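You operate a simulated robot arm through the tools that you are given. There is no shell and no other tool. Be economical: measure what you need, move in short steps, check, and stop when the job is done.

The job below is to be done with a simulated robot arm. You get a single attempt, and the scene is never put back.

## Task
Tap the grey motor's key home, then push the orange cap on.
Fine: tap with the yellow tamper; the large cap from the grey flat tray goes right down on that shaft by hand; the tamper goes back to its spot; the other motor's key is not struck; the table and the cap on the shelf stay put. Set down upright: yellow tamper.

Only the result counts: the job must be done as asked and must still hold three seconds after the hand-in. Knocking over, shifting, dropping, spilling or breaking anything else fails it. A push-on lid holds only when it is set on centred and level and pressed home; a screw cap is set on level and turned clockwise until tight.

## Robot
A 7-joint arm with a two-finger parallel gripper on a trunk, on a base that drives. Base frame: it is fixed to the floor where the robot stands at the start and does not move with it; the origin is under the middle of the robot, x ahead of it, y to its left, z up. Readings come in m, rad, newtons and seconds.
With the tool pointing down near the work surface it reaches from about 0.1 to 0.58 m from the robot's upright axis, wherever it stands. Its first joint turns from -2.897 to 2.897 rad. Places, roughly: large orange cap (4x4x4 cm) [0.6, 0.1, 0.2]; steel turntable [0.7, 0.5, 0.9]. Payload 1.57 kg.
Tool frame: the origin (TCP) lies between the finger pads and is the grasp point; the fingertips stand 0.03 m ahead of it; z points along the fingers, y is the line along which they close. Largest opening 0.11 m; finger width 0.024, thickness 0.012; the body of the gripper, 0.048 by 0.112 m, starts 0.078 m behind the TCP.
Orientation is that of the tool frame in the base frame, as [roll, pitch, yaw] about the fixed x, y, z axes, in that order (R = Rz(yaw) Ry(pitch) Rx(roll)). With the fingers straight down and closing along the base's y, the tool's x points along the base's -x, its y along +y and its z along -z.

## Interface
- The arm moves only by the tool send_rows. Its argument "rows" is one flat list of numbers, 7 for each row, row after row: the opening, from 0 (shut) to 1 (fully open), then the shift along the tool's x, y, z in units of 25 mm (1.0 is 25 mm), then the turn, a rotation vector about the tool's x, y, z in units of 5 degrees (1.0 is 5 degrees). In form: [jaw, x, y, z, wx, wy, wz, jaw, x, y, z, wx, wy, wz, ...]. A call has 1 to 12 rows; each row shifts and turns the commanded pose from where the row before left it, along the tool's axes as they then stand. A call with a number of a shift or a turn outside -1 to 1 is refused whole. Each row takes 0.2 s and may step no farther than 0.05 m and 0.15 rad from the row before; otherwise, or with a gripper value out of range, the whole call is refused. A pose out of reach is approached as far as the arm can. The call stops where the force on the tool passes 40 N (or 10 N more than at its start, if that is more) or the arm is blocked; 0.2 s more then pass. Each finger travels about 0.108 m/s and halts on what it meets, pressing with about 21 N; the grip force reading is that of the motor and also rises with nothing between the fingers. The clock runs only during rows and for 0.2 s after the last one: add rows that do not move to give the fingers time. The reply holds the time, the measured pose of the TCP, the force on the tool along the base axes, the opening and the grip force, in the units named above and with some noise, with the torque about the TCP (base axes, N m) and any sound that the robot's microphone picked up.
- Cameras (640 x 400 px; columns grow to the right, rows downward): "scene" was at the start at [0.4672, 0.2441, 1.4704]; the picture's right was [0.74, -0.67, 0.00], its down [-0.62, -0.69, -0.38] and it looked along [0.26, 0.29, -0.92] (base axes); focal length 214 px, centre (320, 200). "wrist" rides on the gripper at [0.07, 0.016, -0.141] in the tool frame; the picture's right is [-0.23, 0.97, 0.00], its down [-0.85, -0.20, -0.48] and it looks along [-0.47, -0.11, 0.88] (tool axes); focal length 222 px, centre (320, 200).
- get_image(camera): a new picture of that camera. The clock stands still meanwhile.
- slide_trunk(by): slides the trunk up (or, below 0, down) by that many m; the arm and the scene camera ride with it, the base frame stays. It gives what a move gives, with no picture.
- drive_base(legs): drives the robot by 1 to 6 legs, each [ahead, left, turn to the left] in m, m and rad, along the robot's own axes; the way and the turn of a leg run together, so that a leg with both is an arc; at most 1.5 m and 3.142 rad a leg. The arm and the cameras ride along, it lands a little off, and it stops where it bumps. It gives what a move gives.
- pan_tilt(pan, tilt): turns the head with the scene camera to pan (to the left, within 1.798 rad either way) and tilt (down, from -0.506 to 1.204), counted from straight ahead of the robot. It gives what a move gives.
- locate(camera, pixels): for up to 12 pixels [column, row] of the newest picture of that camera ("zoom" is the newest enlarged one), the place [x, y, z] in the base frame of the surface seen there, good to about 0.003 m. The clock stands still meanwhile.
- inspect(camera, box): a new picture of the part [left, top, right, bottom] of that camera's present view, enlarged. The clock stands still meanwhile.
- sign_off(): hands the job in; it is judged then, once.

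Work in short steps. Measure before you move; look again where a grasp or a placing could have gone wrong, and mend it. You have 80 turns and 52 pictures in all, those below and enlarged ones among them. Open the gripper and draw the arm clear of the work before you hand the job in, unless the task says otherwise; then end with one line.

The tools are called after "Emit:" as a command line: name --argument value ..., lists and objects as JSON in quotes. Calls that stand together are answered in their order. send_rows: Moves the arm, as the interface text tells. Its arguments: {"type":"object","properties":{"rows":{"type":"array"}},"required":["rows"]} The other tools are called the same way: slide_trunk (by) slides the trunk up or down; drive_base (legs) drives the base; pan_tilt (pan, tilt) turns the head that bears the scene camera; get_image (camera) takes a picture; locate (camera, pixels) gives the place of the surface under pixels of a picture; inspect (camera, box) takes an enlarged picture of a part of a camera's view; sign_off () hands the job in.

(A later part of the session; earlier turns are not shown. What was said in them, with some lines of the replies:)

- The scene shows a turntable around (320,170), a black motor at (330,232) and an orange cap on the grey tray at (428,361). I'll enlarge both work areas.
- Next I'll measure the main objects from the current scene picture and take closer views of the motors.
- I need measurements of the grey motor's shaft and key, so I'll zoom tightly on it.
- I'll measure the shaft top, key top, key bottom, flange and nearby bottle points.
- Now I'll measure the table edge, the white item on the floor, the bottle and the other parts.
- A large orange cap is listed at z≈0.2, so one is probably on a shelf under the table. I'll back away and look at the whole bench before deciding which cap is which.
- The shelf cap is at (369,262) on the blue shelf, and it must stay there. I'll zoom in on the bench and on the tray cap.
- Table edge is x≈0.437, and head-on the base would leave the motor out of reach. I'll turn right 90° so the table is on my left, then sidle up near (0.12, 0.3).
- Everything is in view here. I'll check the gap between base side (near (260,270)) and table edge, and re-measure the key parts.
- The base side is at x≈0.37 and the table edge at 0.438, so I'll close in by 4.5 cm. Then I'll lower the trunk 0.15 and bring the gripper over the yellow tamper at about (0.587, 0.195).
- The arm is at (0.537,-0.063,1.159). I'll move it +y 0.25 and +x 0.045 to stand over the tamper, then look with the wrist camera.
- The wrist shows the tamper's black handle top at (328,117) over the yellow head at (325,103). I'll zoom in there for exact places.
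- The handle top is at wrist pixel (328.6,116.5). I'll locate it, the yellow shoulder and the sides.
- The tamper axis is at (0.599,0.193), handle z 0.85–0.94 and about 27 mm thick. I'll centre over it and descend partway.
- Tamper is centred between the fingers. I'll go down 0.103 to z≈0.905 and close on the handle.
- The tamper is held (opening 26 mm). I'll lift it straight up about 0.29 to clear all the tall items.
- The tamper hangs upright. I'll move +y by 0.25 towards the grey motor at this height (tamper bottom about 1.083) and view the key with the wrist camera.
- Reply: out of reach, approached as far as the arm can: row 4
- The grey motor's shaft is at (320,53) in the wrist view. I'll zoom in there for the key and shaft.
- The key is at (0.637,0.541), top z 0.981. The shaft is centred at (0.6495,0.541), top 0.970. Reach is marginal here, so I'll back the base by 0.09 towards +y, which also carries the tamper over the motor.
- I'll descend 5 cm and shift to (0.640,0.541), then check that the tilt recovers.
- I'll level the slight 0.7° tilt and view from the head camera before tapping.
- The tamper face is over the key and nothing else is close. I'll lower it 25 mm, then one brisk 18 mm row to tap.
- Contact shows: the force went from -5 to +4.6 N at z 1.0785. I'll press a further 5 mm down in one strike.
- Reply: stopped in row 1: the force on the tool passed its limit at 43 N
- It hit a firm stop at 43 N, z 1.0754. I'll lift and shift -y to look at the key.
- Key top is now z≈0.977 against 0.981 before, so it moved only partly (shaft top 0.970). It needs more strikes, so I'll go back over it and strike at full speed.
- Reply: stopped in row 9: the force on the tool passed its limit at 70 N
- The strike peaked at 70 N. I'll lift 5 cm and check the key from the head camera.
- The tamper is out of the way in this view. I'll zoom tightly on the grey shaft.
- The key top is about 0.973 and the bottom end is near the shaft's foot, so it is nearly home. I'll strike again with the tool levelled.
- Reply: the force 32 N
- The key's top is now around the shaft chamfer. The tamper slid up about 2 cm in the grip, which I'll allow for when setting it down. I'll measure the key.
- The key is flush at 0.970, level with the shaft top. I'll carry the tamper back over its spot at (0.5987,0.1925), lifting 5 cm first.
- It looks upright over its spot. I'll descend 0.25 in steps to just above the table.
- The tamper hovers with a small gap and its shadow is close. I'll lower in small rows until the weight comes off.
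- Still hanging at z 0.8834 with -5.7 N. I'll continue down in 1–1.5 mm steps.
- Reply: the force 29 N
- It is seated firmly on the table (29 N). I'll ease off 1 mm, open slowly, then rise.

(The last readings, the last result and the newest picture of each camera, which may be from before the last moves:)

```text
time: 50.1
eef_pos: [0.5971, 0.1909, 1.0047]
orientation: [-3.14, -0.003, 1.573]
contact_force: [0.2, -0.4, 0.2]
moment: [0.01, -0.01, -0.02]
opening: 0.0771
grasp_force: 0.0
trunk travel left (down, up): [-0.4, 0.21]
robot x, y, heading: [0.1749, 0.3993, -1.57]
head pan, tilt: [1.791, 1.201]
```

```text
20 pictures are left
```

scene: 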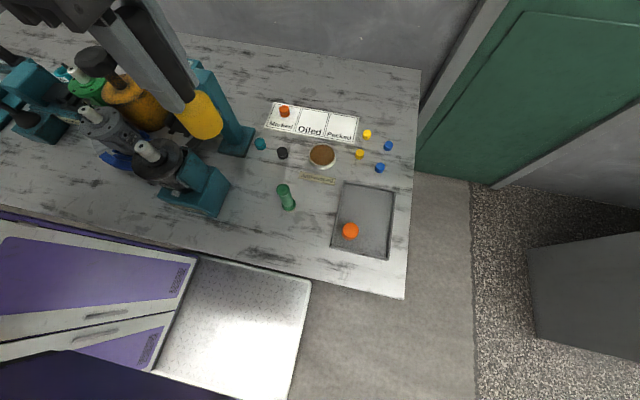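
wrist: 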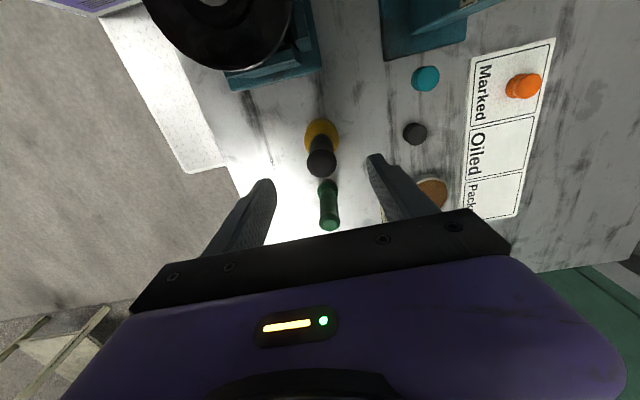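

The tamper stands upright on its spot. I'll rise 5 cm, drive ahead (-y) 0.10 so the cap is in reach, and move over the tray.

Emit:
send_rows --rows '[1, 0, 0, -1, 0, 0, 0, 1, 0, 0, -1, 0, 0, 0]'

Emit:
drive_base --legs '[[0.1, 0, 0]]'

Emit:
send_rows --rows '[1, -1, -0.29, 0, 0, 0, 0, 1, -1, -0.29, 0, 0, 0, 0, 1, -1, -0.29, 0, 0, 0, 0, 1, -1, -0.29, 0, 0, 0, 0, 1, -1, -0.29, 0, 0, 0, 0, 1, -1, -0.29, 0, 0, 0, 0]'

```text
time: 50.7
eef_pos: [0.599, 0.1911, 1.0543]
orientation: [-3.14, -0.002, 1.571]
contact_force: [0.5, 0.7, 0.4]
moment: [-0.04, -0.03, 0.0]
opening: 0.11
grasp_force: 0.1
trunk travel left (down, up): [-0.4, 0.21]
robot x, y, heading: [0.1754, 0.3994, -1.571]
head pan, tilt: [1.791, 1.201]
```

```text
time: 51.8
eef_pos: [0.5991, 0.0926, 1.0554]
orientation: [3.14, -0.002, 1.57]
contact_force: [-0.1, 0.7, -0.4]
moment: [0.04, -0.01, 0.04]
opening: 0.1101
grasp_force: 0.0
trunk travel left (down, up): [-0.4, 0.21]
robot x, y, heading: [0.171, 0.299, -1.571]
head pan, tilt: [1.791, 1.201]
```

```text
time: 53.2
eef_pos: [0.5552, -0.0578, 1.0546]
orientation: [3.141, -0.001, 1.571]
contact_force: [0.1, -0.2, 0.3]
moment: [-0.04, 0.0, 0.0]
opening: 0.1098
grasp_force: 0.0
trunk travel left (down, up): [-0.4, 0.21]
robot x, y, heading: [0.1729, 0.2959, -1.569]
head pan, tilt: [1.791, 1.201]
```

Now I'll turn the tool 90° in place so the fingers close along y, which keeps them clear of the amber bottle when placing.

Emit:
send_rows --rows '[1, 0, 0, 0, 0, 0, -1, 1, 0, 0, 0, 0, 0, -1, 1, 0, 0, 0, 0, 0, -1, 1, 0, 0, 0, 0, 0, -1, 1, 0, 0, 0, 0, 0, -1, 1, 0, 0, 0, 0, 0, -1, 1, 0, 0, 0, 0, 0, -1, 1, 0, 0, 0, 0, 0, -1, 1, 0, 0, 0, 0, 0, -1]'

Emit:
send_rows --rows '[1, 0, 0, 0, 0, 0, -1, 1, 0, 0, 0, 0, 0, -1, 1, 0, 0, 0, 0, 0, -1, 1, 0, 0, 0, 0, 0, -1, 1, 0, 0, 0, 0, 0, -1, 1, 0, 0, 0, 0, 0, -1, 1, 0, 0, 0, 0, 0, -1, 1, 0, 0, 0, 0, 0, -1, 1, 0, 0, 0, 0, 0, -1]'

Emit:
get_image --camera "wrist"

```text
time: 55.2
eef_pos: [0.5566, -0.0567, 1.0552]
orientation: [-3.141, -0.001, 2.359]
contact_force: [-0.1, 0.7, 0.1]
moment: [-0.03, -0.03, -0.01]
opening: 0.1103
grasp_force: 0.0
trunk travel left (down, up): [-0.4, 0.21]
robot x, y, heading: [0.1681, 0.2974, -1.57]
head pan, tilt: [1.791, 1.201]
```

```text
time: 57.2
eef_pos: [0.5556, -0.058, 1.0554]
orientation: [3.14, 0.001, -3.139]
contact_force: [-0.1, 0.2, -0.2]
moment: [0.01, -0.01, 0.0]
opening: 0.11
grasp_force: 0.1
trunk travel left (down, up): [-0.4, 0.21]
robot x, y, heading: [0.1718, 0.2996, -1.565]
head pan, tilt: [1.791, 1.201]
```

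```text
19 pictures are left
```

wrist: 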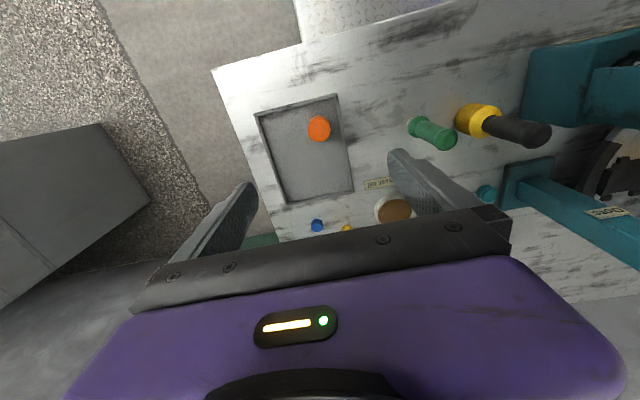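

The turn worked. The cap is at (319,129) in the wrist view, so I'll zoom in on it to centre precisely.

Emit:
inspect --camera "wrist" --box '[295, 105, 345, 150]'

```text
8.89 times, centred on (320, 128) of wrist
```

zoom: 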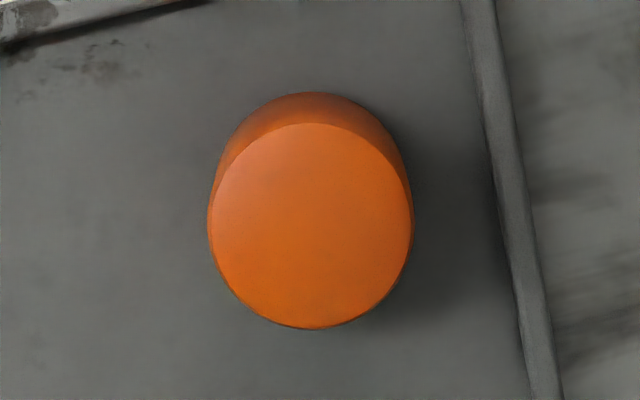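

Emit:
locate --camera "zoom" --pixels '[[311, 226], [215, 226], [407, 226], [311, 130], [311, 322], [245, 160], [378, 160], [245, 290], [378, 292], [490, 226], [120, 226]]'

```text
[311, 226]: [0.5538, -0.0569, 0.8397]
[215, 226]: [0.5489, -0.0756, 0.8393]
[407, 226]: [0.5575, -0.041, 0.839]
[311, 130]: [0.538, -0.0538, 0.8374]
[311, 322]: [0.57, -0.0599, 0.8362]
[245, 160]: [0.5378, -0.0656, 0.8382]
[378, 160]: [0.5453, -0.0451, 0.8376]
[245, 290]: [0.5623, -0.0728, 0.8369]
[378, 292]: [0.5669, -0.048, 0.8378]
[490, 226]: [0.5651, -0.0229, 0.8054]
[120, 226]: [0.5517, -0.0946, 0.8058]
```

The cap is centred at (0.5535,-0.058), 36 mm across, with its top at 0.838. The tray wall is near, so I'll grip with the fingertips just above it (TCP 0.8465).

Emit:
send_rows --rows '[0.7, 0.08, 0, 1, 0, 0, 0, 0.7, 0, 0, 1, 0, 0, 0, 0.7, 0, 0, 1, 0, 0, 0, 0.7, 0, 0, 1, 0, 0, 0, 0.7, 0, 0, 1, 0, 0, 0, 0.7, 0, 0, 1, 0, 0, 0, 0.7, 0, 0, 1, 0, 0, 0, 0.7, 0, 0, 1, 0, 0, 0, 0.7, 0, 0, 0.3, 0, 0, 0, 0.7, 0, 0, 0, 0, 0, 0]'

Emit:
get_image --camera "wrist"

```text
time: 59.4
eef_pos: [0.5542, -0.0583, 0.8472]
orientation: [3.14, -0.002, -3.142]
contact_force: [1.1, 0.0, 0.7]
moment: [-0.02, -0.01, -0.02]
opening: 0.0771
grasp_force: 0.1
trunk travel left (down, up): [-0.4, 0.21]
robot x, y, heading: [0.1737, 0.3, -1.572]
head pan, tilt: [1.791, 1.201]
```

```text
17 pictures are left
```

wrist: 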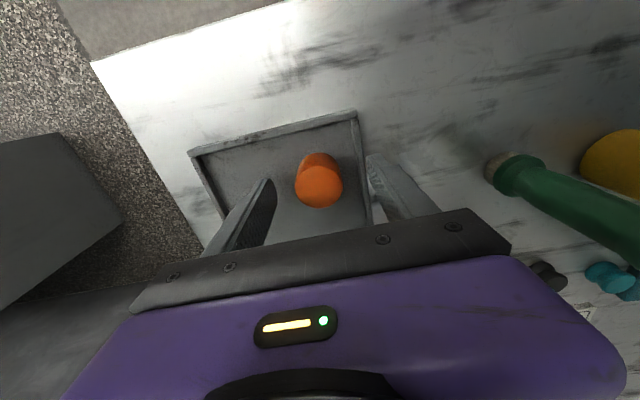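

The cap sits between the pads and no wall contact shows. I'll close the fingers and lift a little.

Emit:
send_rows --rows '[0.4, 0, 0, 0, 0, 0, 0, 0, 0, 0, 0, 0, 0, 0, 0, 0, 0, 0, 0, 0, 0, 0, 0, 0, 0, 0, 0, 0]'

Emit:
send_rows --rows '[0, 0, 0, -0.5, 0, 0, 0, 0, 0, 0, -1, 0, 0, 0, 0, 0, 0, -1, 0, 0, 0]'

Emit:
get_image --camera "wrist"

```text
time: 60.4
eef_pos: [0.5535, -0.058, 0.8471]
orientation: [3.138, 0.001, 3.14]
contact_force: [0.9, 1.1, -1.6]
moment: [0.0, -0.02, 0.0]
opening: 0.0371
grasp_force: 21.4
trunk travel left (down, up): [-0.4, 0.21]
robot x, y, heading: [0.1731, 0.2996, -1.568]
head pan, tilt: [1.791, 1.201]
```

```text
time: 61.2
eef_pos: [0.5534, -0.0562, 0.9118]
orientation: [3.139, -0.001, 3.141]
contact_force: [0.2, 0.1, 0.4]
moment: [0.02, 0.0, 0.01]
opening: 0.037
grasp_force: 20.9
trunk travel left (down, up): [-0.4, 0.21]
robot x, y, heading: [0.1722, 0.298, -1.569]
head pan, tilt: [1.791, 1.201]
```

```text
16 pictures are left
```

wrist: 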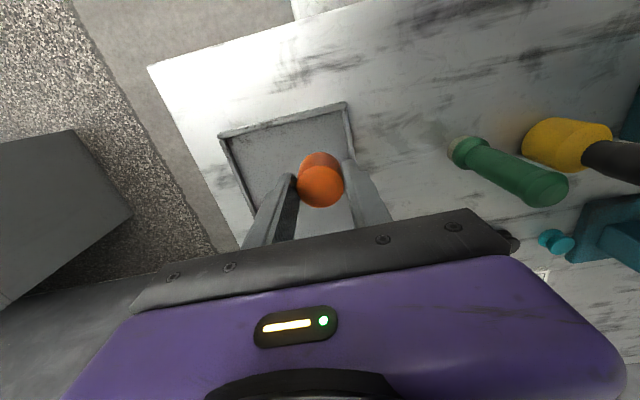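

The cap is held level (opening 37 mm). I'll lift to about 1.137, back the base 0.15 towards the motor, then move along.

Emit:
send_rows --rows '[0, 0, 0, -1, 0, 0, 0, 0, 0, 0, -1, 0, 0, 0, 0, 0, 0, -1, 0, 0, 0, 0, 0, 0, -1, 0, 0, 0, 0, 0, 0, -1, 0, 0, 0, 0, 0, 0, -1, 0, 0, 0, 0, 0, 0, -1, 0, 0, 0, 0, 0, 0, -1, 0, 0, 0, 0, 0, 0, -1, 0, 0, 0]'

Emit:
drive_base --legs '[[-0.15, 0, 0]]'

Emit:
send_rows --rows '[0, -0.2, 1, 0, 0, 0, 0, 0, -0.2, 1, 0, 0, 0, 0, 0, -0.2, 1, 0, 0, 0, 0, 0, -0.2, 1, 0, 0, 0, 0, 0, -0.2, 1, 0, 0, 0, 0, 0, -0.2, 1, 0, 0, 0, 0, 0, -0.2, 1, 0, 0, 0, 0, 0, -0.2, 1, 0, 0, 0, 0, 0, -0.2, 1, 0, 0, 0, 0, 0, -0.2, 1, 0, 0, 0, 0, 0, -0.2, 1, 0, 0, 0, 0, 0, -0.2, 1, 0, 0, 0, 0]'

```text
time: 63.2
eef_pos: [0.5527, -0.0577, 1.1346]
orientation: [3.14, -0.002, 3.14]
contact_force: [-0.4, -0.6, -0.2]
moment: [0.03, 0.01, 0.0]
opening: 0.0373
grasp_force: 20.5
trunk travel left (down, up): [-0.4, 0.21]
robot x, y, heading: [0.1711, 0.3003, -1.569]
head pan, tilt: [1.791, 1.201]
```

```text
time: 64.6
eef_pos: [0.5522, 0.0958, 1.1341]
orientation: [3.14, 0.0, -3.141]
contact_force: [0.0, 1.1, 0.3]
moment: [0.03, 0.0, 0.0]
opening: 0.0374
grasp_force: 21.4
trunk travel left (down, up): [-0.4, 0.21]
robot x, y, heading: [0.174, 0.4548, -1.567]
head pan, tilt: [1.791, 1.201]
```

```text
time: 67.2
eef_pos: [0.612, 0.396, 1.1324]
orientation: [3.139, 0.0, 3.141]
contact_force: [0.6, 0.2, -0.4]
moment: [0.02, 0.03, 0.01]
opening: 0.037
grasp_force: 21.1
trunk travel left (down, up): [-0.4, 0.21]
robot x, y, heading: [0.1725, 0.4547, -1.568]
head pan, tilt: [1.791, 1.201]
```

I'll move 5 cm further in +y and look with the wrist camera to fix the shaft centre.

Emit:
send_rows --rows '[0, -0.5, 1, 0, 0, 0, 0, 0, -0.5, 1, 0, 0, 0, 0, 0, 0, 0, 0, 0, 0, 0]'

Emit:
get_image --camera "wrist"

```text
time: 68.0
eef_pos: [0.6364, 0.4455, 1.1331]
orientation: [3.139, 0.0, 3.141]
contact_force: [-0.5, 1.0, 0.4]
moment: [0.02, 0.02, 0.03]
opening: 0.0372
grasp_force: 21.3
trunk travel left (down, up): [-0.4, 0.21]
robot x, y, heading: [0.1717, 0.4539, -1.566]
head pan, tilt: [1.791, 1.201]
```

```text
15 pictures are left
```

wrist: 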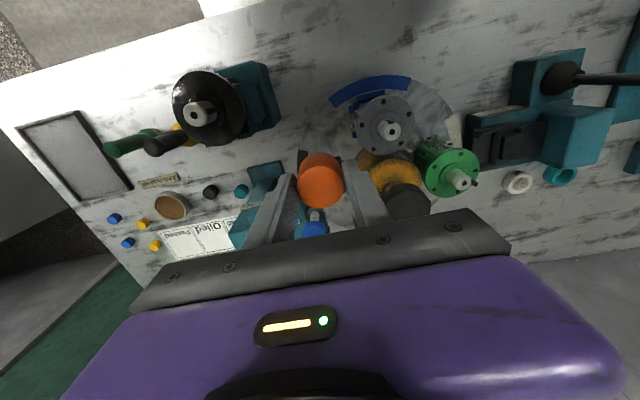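

Emit:
inspect --camera "wrist" --box '[345, 85, 435, 160]'

```text
5.33 times, centred on (390, 122) of wrist
```

zoom: 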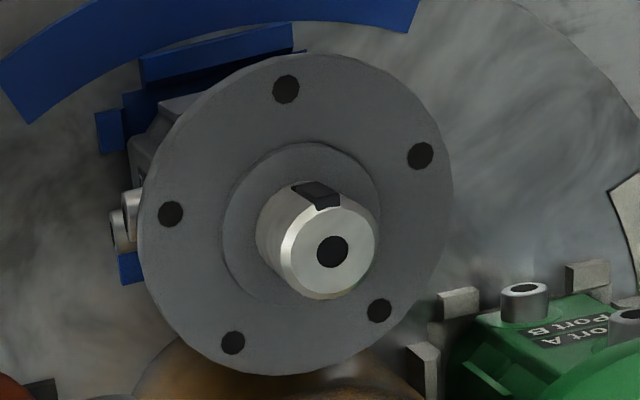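

The key is flush in the shaft end. I'll measure the shaft hole, rim and the five flange holes for the centre.

Emit:
locate --camera "zoom" --pixels '[[332, 251], [286, 89], [420, 156], [379, 310], [233, 342], [170, 214], [290, 245], [372, 250], [328, 295], [345, 212], [325, 193], [330, 202]]'

```text
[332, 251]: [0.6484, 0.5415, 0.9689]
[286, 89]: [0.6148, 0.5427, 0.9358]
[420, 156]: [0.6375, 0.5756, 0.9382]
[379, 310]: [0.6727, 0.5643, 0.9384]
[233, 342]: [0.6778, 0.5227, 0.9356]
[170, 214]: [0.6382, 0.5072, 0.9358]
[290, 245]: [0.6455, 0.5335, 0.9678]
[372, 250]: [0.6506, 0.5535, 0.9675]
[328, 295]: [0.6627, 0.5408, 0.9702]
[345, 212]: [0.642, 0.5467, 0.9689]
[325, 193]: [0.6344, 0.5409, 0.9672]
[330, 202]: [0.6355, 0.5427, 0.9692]
```

The centre is (0.6484,0.5417). I'll check the cap's place relative to the TCP (0.6364,0.4455) in the same wrist picture.

Emit:
locate --camera "wrist" --pixels '[[321, 186], [321, 168], [321, 204], [303, 186], [339, 186], [309, 173], [333, 199], [309, 199], [333, 173]]'

Emit:
inspect --camera "wrist" --box '[285, 140, 357, 220]'

```text
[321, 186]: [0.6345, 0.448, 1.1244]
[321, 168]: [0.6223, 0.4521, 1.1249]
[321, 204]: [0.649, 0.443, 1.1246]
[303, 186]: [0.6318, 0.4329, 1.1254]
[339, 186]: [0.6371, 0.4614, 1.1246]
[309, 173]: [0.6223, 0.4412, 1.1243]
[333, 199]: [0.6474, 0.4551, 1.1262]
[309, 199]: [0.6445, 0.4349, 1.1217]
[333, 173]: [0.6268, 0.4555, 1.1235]
```

```text
5.00 times, centred on (321, 180) of wrist
```

zoom: 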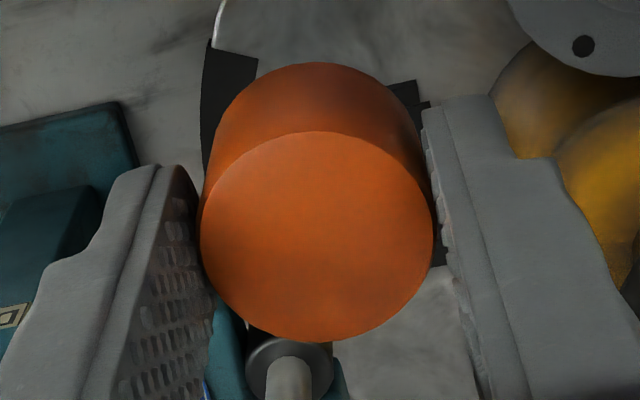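

The cap is centred in the grip. The shift to the shaft is about (+0.0125, +0.0953). I'll move over it and descend to about 2 cm above the shaft top.

Emit:
send_rows --rows '[0, -0.125, 0.953, 0, 0, 0, 0, 0, -0.125, 0.953, 0, 0, 0, 0, 0, -0.125, 0.953, 0, 0, 0, 0, 0, -0.125, 0.953, 0, 0, 0, 0, 0, 0, 0, 1, 0, 0, 0, 0, 0, 0, 1, 0, 0, 0, 0, 0, 0, 1, 0, 0, 0, 0, 0, 0, 0.6, 0, 0, 0, 0, 0, 0, 0, 0, 0, 0]'

Emit:
inspect --camera "wrist" --box '[250, 100, 400, 220]'

Emit:
get_image --camera "scene"

```text
time: 70.0
eef_pos: [0.649, 0.5398, 1.045]
orientation: [3.139, 0.0, -3.141]
contact_force: [-0.6, -0.1, -0.3]
moment: [-0.01, 0.0, 0.0]
opening: 0.0373
grasp_force: 20.9
trunk travel left (down, up): [-0.4, 0.21]
robot x, y, heading: [0.1713, 0.4514, -1.57]
head pan, tilt: [1.791, 1.201]
```

```text
3.33 times, centred on (325, 160) of wrist
```

zoom: 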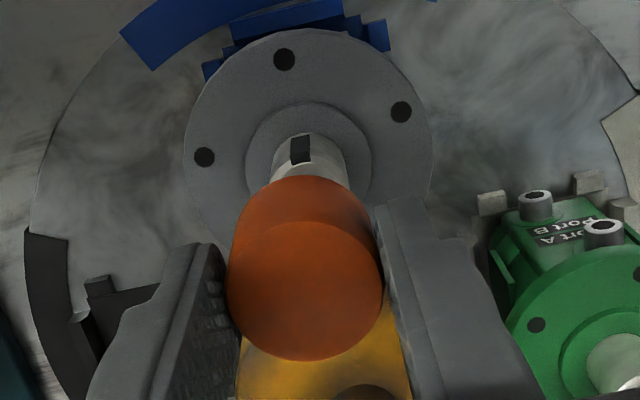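

```text
11 pictures are left
```

scene: 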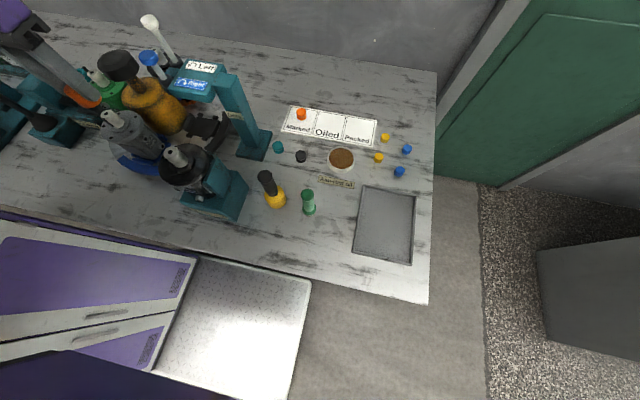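

The cap lines up with the shaft, which sits perhaps 1 mm further +y. I'll nudge by that and lower to just above the shaft, then in small steps.

Emit:
send_rows --rows '[0, 0.02, 0.05, 0, 0, 0, 0, 0, 0, 0, 0.9, 0, 0, 0, 0, 0, 0, 0.2, 0, 0, 0, 0, 0, 0, 0.2, 0, 0, 0, 0, 0, 0, 0, 0, 0, 0]'

```text
time: 71.2
eef_pos: [0.6492, 0.5408, 1.0122]
orientation: [3.138, 0.0, -3.14]
contact_force: [0.7, 0.9, 0.0]
moment: [0.02, 0.02, -0.01]
opening: 0.0373
grasp_force: 21.6
trunk travel left (down, up): [-0.4, 0.21]
robot x, y, heading: [0.1723, 0.4508, -1.57]
head pan, tilt: [1.791, 1.201]
```

No contact yet, with the cap bottom about at shaft-top level. I'll continue down in 4 mm rows.

Emit:
send_rows --rows '[0, 0, 0, 0.16, 0, 0, 0, 0, 0, 0, 0.16, 0, 0, 0]'

```text
time: 71.8
eef_pos: [0.6489, 0.5403, 1.0056]
orientation: [-3.141, -0.001, 3.141]
contact_force: [-1.1, 0.1, 0.5]
moment: [-0.02, 0.02, 0.02]
opening: 0.0375
grasp_force: 21.0
trunk travel left (down, up): [-0.4, 0.21]
robot x, y, heading: [0.1722, 0.4521, -1.567]
head pan, tilt: [1.791, 1.201]
```

There is still no force and the cap bottom is about 8 mm below the shaft top, so it is going on. Continue down.

Emit:
send_rows --rows '[0, 0, 0, 0.2, 0, 0, 0, 0, 0, 0, 0.2, 0, 0, 0]'

Emit:
inspect --camera "wrist" --box '[250, 100, 400, 220]'

```text
time: 72.4
eef_pos: [0.6497, 0.5418, 0.9938]
orientation: [3.138, 0.0, 3.141]
contact_force: [-0.6, 0.4, -0.2]
moment: [0.01, 0.01, 0.0]
opening: 0.0372
grasp_force: 21.3
trunk travel left (down, up): [-0.4, 0.21]
robot x, y, heading: [0.1719, 0.4489, -1.569]
head pan, tilt: [1.791, 1.201]
```

```text
3.33 times, centred on (325, 160) of wrist
```

zoom: 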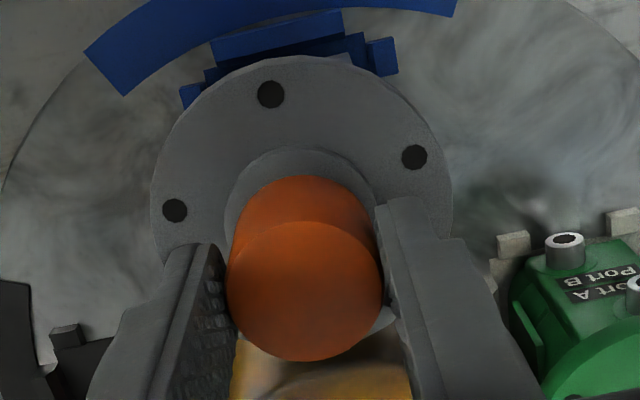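

The cap is coming down centred on the boss. I'll keep going with a watch on force.

Emit:
send_rows --rows '[0, 0, 0, 0.16, 0, 0, 0, 0, 0, 0, 0.16, 0, 0, 0, 0, 0, 0, 0.12, 0, 0, 0]'

```text
time: 73.2
eef_pos: [0.6491, 0.5424, 0.9846]
orientation: [3.14, 0.0, 3.141]
contact_force: [-2.0, -1.2, 5.6]
moment: [-0.08, 0.05, -0.01]
opening: 0.0373
grasp_force: 21.3
trunk travel left (down, up): [-0.4, 0.21]
robot x, y, heading: [0.1699, 0.4496, -1.572]
head pan, tilt: [1.791, 1.201]
```

Contact is at z 0.9846 with about 6 N. I'll press on in small rows.

Emit:
send_rows --rows '[0, 0, 0, 0.15, 0, 0, 0, 0, 0, 0, 0.15, 0, 0, 0, 0, 0, 0, 0.15, 0, 0, 0]'

Emit:
inspect --camera "wrist" --box '[250, 100, 400, 220]'

```text
time: 74.0
eef_pos: [0.6493, 0.5416, 0.9736]
orientation: [3.141, 0.0, 3.141]
contact_force: [1.0, -1.4, 13.5]
moment: [-0.12, 0.01, 0.01]
opening: 0.0371
grasp_force: 20.6
trunk travel left (down, up): [-0.4, 0.21]
robot x, y, heading: [0.174, 0.4514, -1.571]
head pan, tilt: [1.791, 1.201]
```

```text
3.33 times, centred on (325, 160) of wrist
```

zoom: 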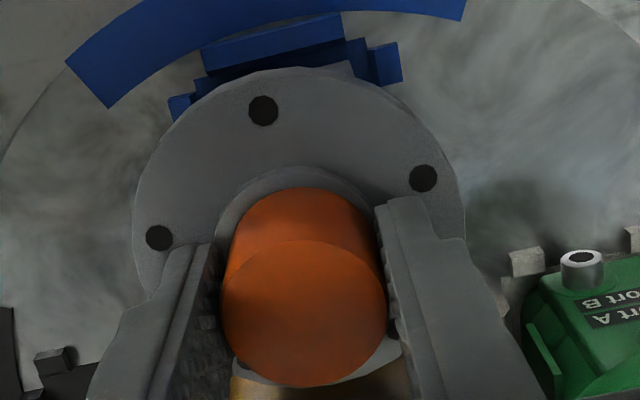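

The fingers slid over the cap, so I'll measure its top and then press it from above with closed fingers.

Emit:
locate --camera "zoom" --pixels '[[305, 312], [245, 312], [370, 312], [305, 255], [305, 375], [255, 200], [305, 180]]'

Emit:
send_rows --rows '[0.4, 0, 0, 0, 0, 0, 0, 0.5, 0, 0, 0, 0, 0, 0, 0.5, 0, 0, 0, 0, 0, 0, 0.5, 0, 0, -1, 0, 0, 0, 0.5, 0, 0, -1, 0, 0, 0, 0.0, 0, 0, 0, 0, 0, 0, 0, 0, 0, 0, 0, 0, 0, 0, 0, 0, 0, 0, 0, 0]'

```text
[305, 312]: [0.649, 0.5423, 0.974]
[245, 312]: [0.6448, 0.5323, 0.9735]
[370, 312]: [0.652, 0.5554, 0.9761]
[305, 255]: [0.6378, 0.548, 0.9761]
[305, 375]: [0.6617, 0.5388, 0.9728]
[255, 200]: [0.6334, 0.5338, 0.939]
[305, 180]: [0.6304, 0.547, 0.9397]
```

```text
time: 75.8
eef_pos: [0.6492, 0.5411, 1.0221]
orientation: [3.14, 0.0, 3.14]
contact_force: [0.0, 0.1, -0.3]
moment: [0.02, -0.03, 0.03]
opening: 0.0002
grasp_force: 21.0
trunk travel left (down, up): [-0.4, 0.21]
robot x, y, heading: [0.1702, 0.452, -1.569]
head pan, tilt: [1.791, 1.201]
```

The cap top is at about 0.975, on the boss. The closed fingertips are at 0.992, so I'll press down on its centre.

Emit:
send_rows --rows '[0, 0, 0, 0.4, 0, 0, 0, 0, 0, 0, 0.25, 0, 0, 0, 0, 0, 0, 0.15, 0, 0, 0, 0, 0, 0, 0.15, 0, 0, 0, 0, 0, 0, 0.15, 0, 0, 0, 0, 0, 0, 0.15, 0, 0, 0]'

```text
time: 76.9
eef_pos: [0.6485, 0.5432, 1.0058]
orientation: [3.134, 0.008, -3.141]
contact_force: [-4.4, -3.3, 14.1]
moment: [-0.08, 0.21, -0.01]
opening: 0.0001
grasp_force: 20.6
trunk travel left (down, up): [-0.4, 0.21]
robot x, y, heading: [0.1742, 0.4552, -1.569]
head pan, tilt: [1.791, 1.201]
stopped in row 5: the force on the tool passed its limit at 45 N (the readings are from after the stop); the commanded pose is now the measured one
```

It stopped firmly at 45 N with the cap top at about 0.976. I'll rise clear and inspect the cap, motors and tamper.

Emit:
send_rows --rows '[0, 0, 0, -1, 0, 0, 0, 0, 0, 0, -1, 0, 0, 0, 0, 0, 0, -1, 0, 0, 0, 0, 0, 0, -1, 0, 0, 0, 0, 0, 0, -1, 0, 0, 0, 0, 0, 0, -1, 0, 0, 0, 0, 0, 0, 0, 0, 0, 0]'

Emit:
get_image --camera "wrist"

Emit:
inspect --camera "scene" --box '[60, 60, 320, 230]'

```text
time: 78.5
eef_pos: [0.6498, 0.5412, 1.1529]
orientation: [3.137, 0.005, 3.142]
contact_force: [-0.6, -0.2, -0.2]
moment: [-0.03, 0.03, 0.0]
opening: 0.0
grasp_force: 20.2
trunk travel left (down, up): [-0.4, 0.21]
robot x, y, heading: [0.1719, 0.452, -1.571]
head pan, tilt: [1.791, 1.201]
```

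```text
8 pictures are left
```

wrist: 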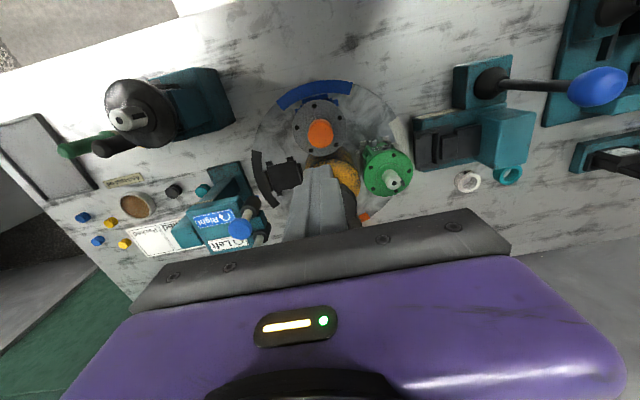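

```text
2.35 times, centred on (190, 145) of scene
```

zoom: 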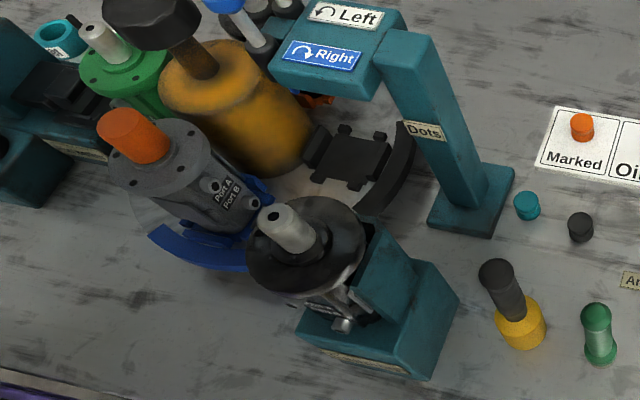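

The cap sits level on the grey shaft, the tamper is upright, and nothing else moved. I'll zoom in on the cap and check its height and level.

Emit:
inspect --camera "wrist" --box '[285, 95, 355, 165]'

Emit:
inspect --camera "scene" --box '[80, 90, 160, 150]'

```text
5.71 times, centred on (320, 130) of wrist
```

zoom: 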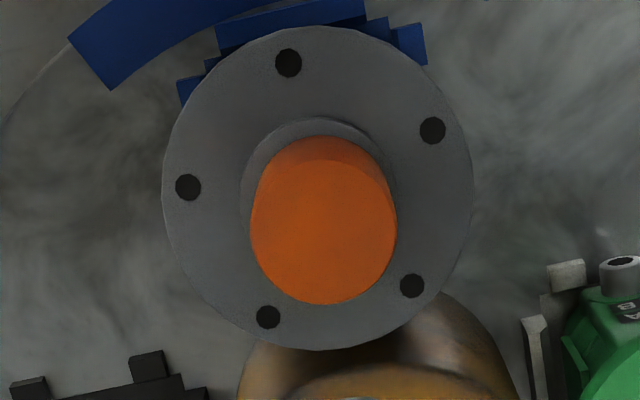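

```text
6.67 times, centred on (120, 120) of scene
```

zoom: 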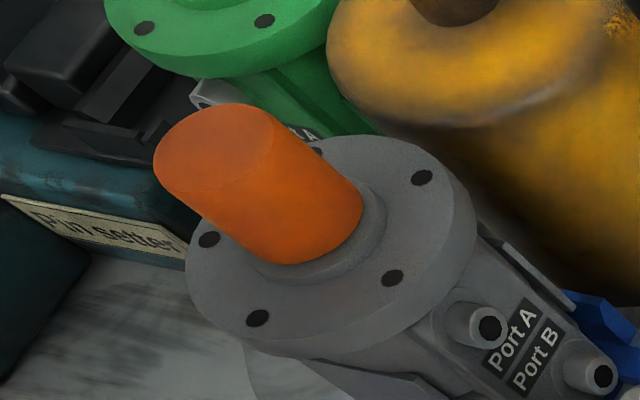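

The cap rests flush on the boss with no gap. I'll open the gripper, rise, and draw back towards the robot.

Emit:
send_rows --rows '[0, 0, 0, -1, 0, 0, 0, 0.5, 1, 0, 0, 0, 0, 0, 0.8, 1, 0, 0, 0, 0, 0, 1, 1, 0, 0, 0, 0, 0, 1, 1, 0, 0, 0, 0, 0, 1, 0, 0, 0, 0, 0, 0]'

Emit:
get_image --camera "scene"

```text
time: 79.9
eef_pos: [0.617, 0.5402, 1.179]
orientation: [3.137, 0.004, 3.141]
contact_force: [0.3, 0.1, -0.6]
moment: [0.01, 0.02, 0.0]
opening: 0.1098
grasp_force: 0.0
out of reach, approached as far as the arm can: row 3, 4, 5
trunk travel left (down, up): [-0.4, 0.21]
robot x, y, heading: [0.1759, 0.4544, -1.574]
head pan, tilt: [1.791, 1.201]
```

```text
4 pictures are left
```

scene: 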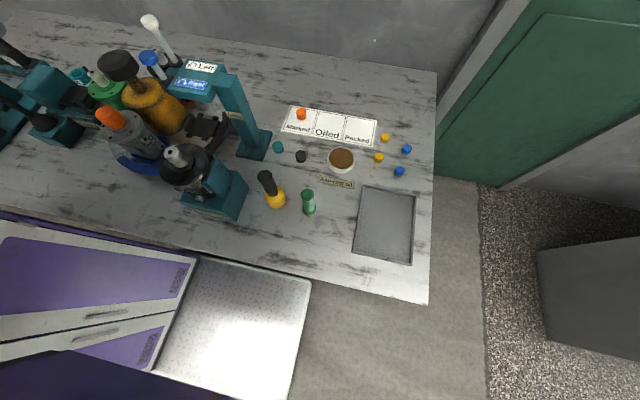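

The gripper is open and about 0.17 m above the work. The cap is on, the tamper is at (270,190) on its spot and the tray is empty, so I'll hand in.

Emit:
sign_off

```text
The job is handed in.
```

The grey motor's key is tapped flush with the shaft top, the large orange cap from the grey tray is pressed down onto the boss, and the yellow tamper is back upright on its spot. The other motor's key, the turntable and the cap on the shelf were never touched.
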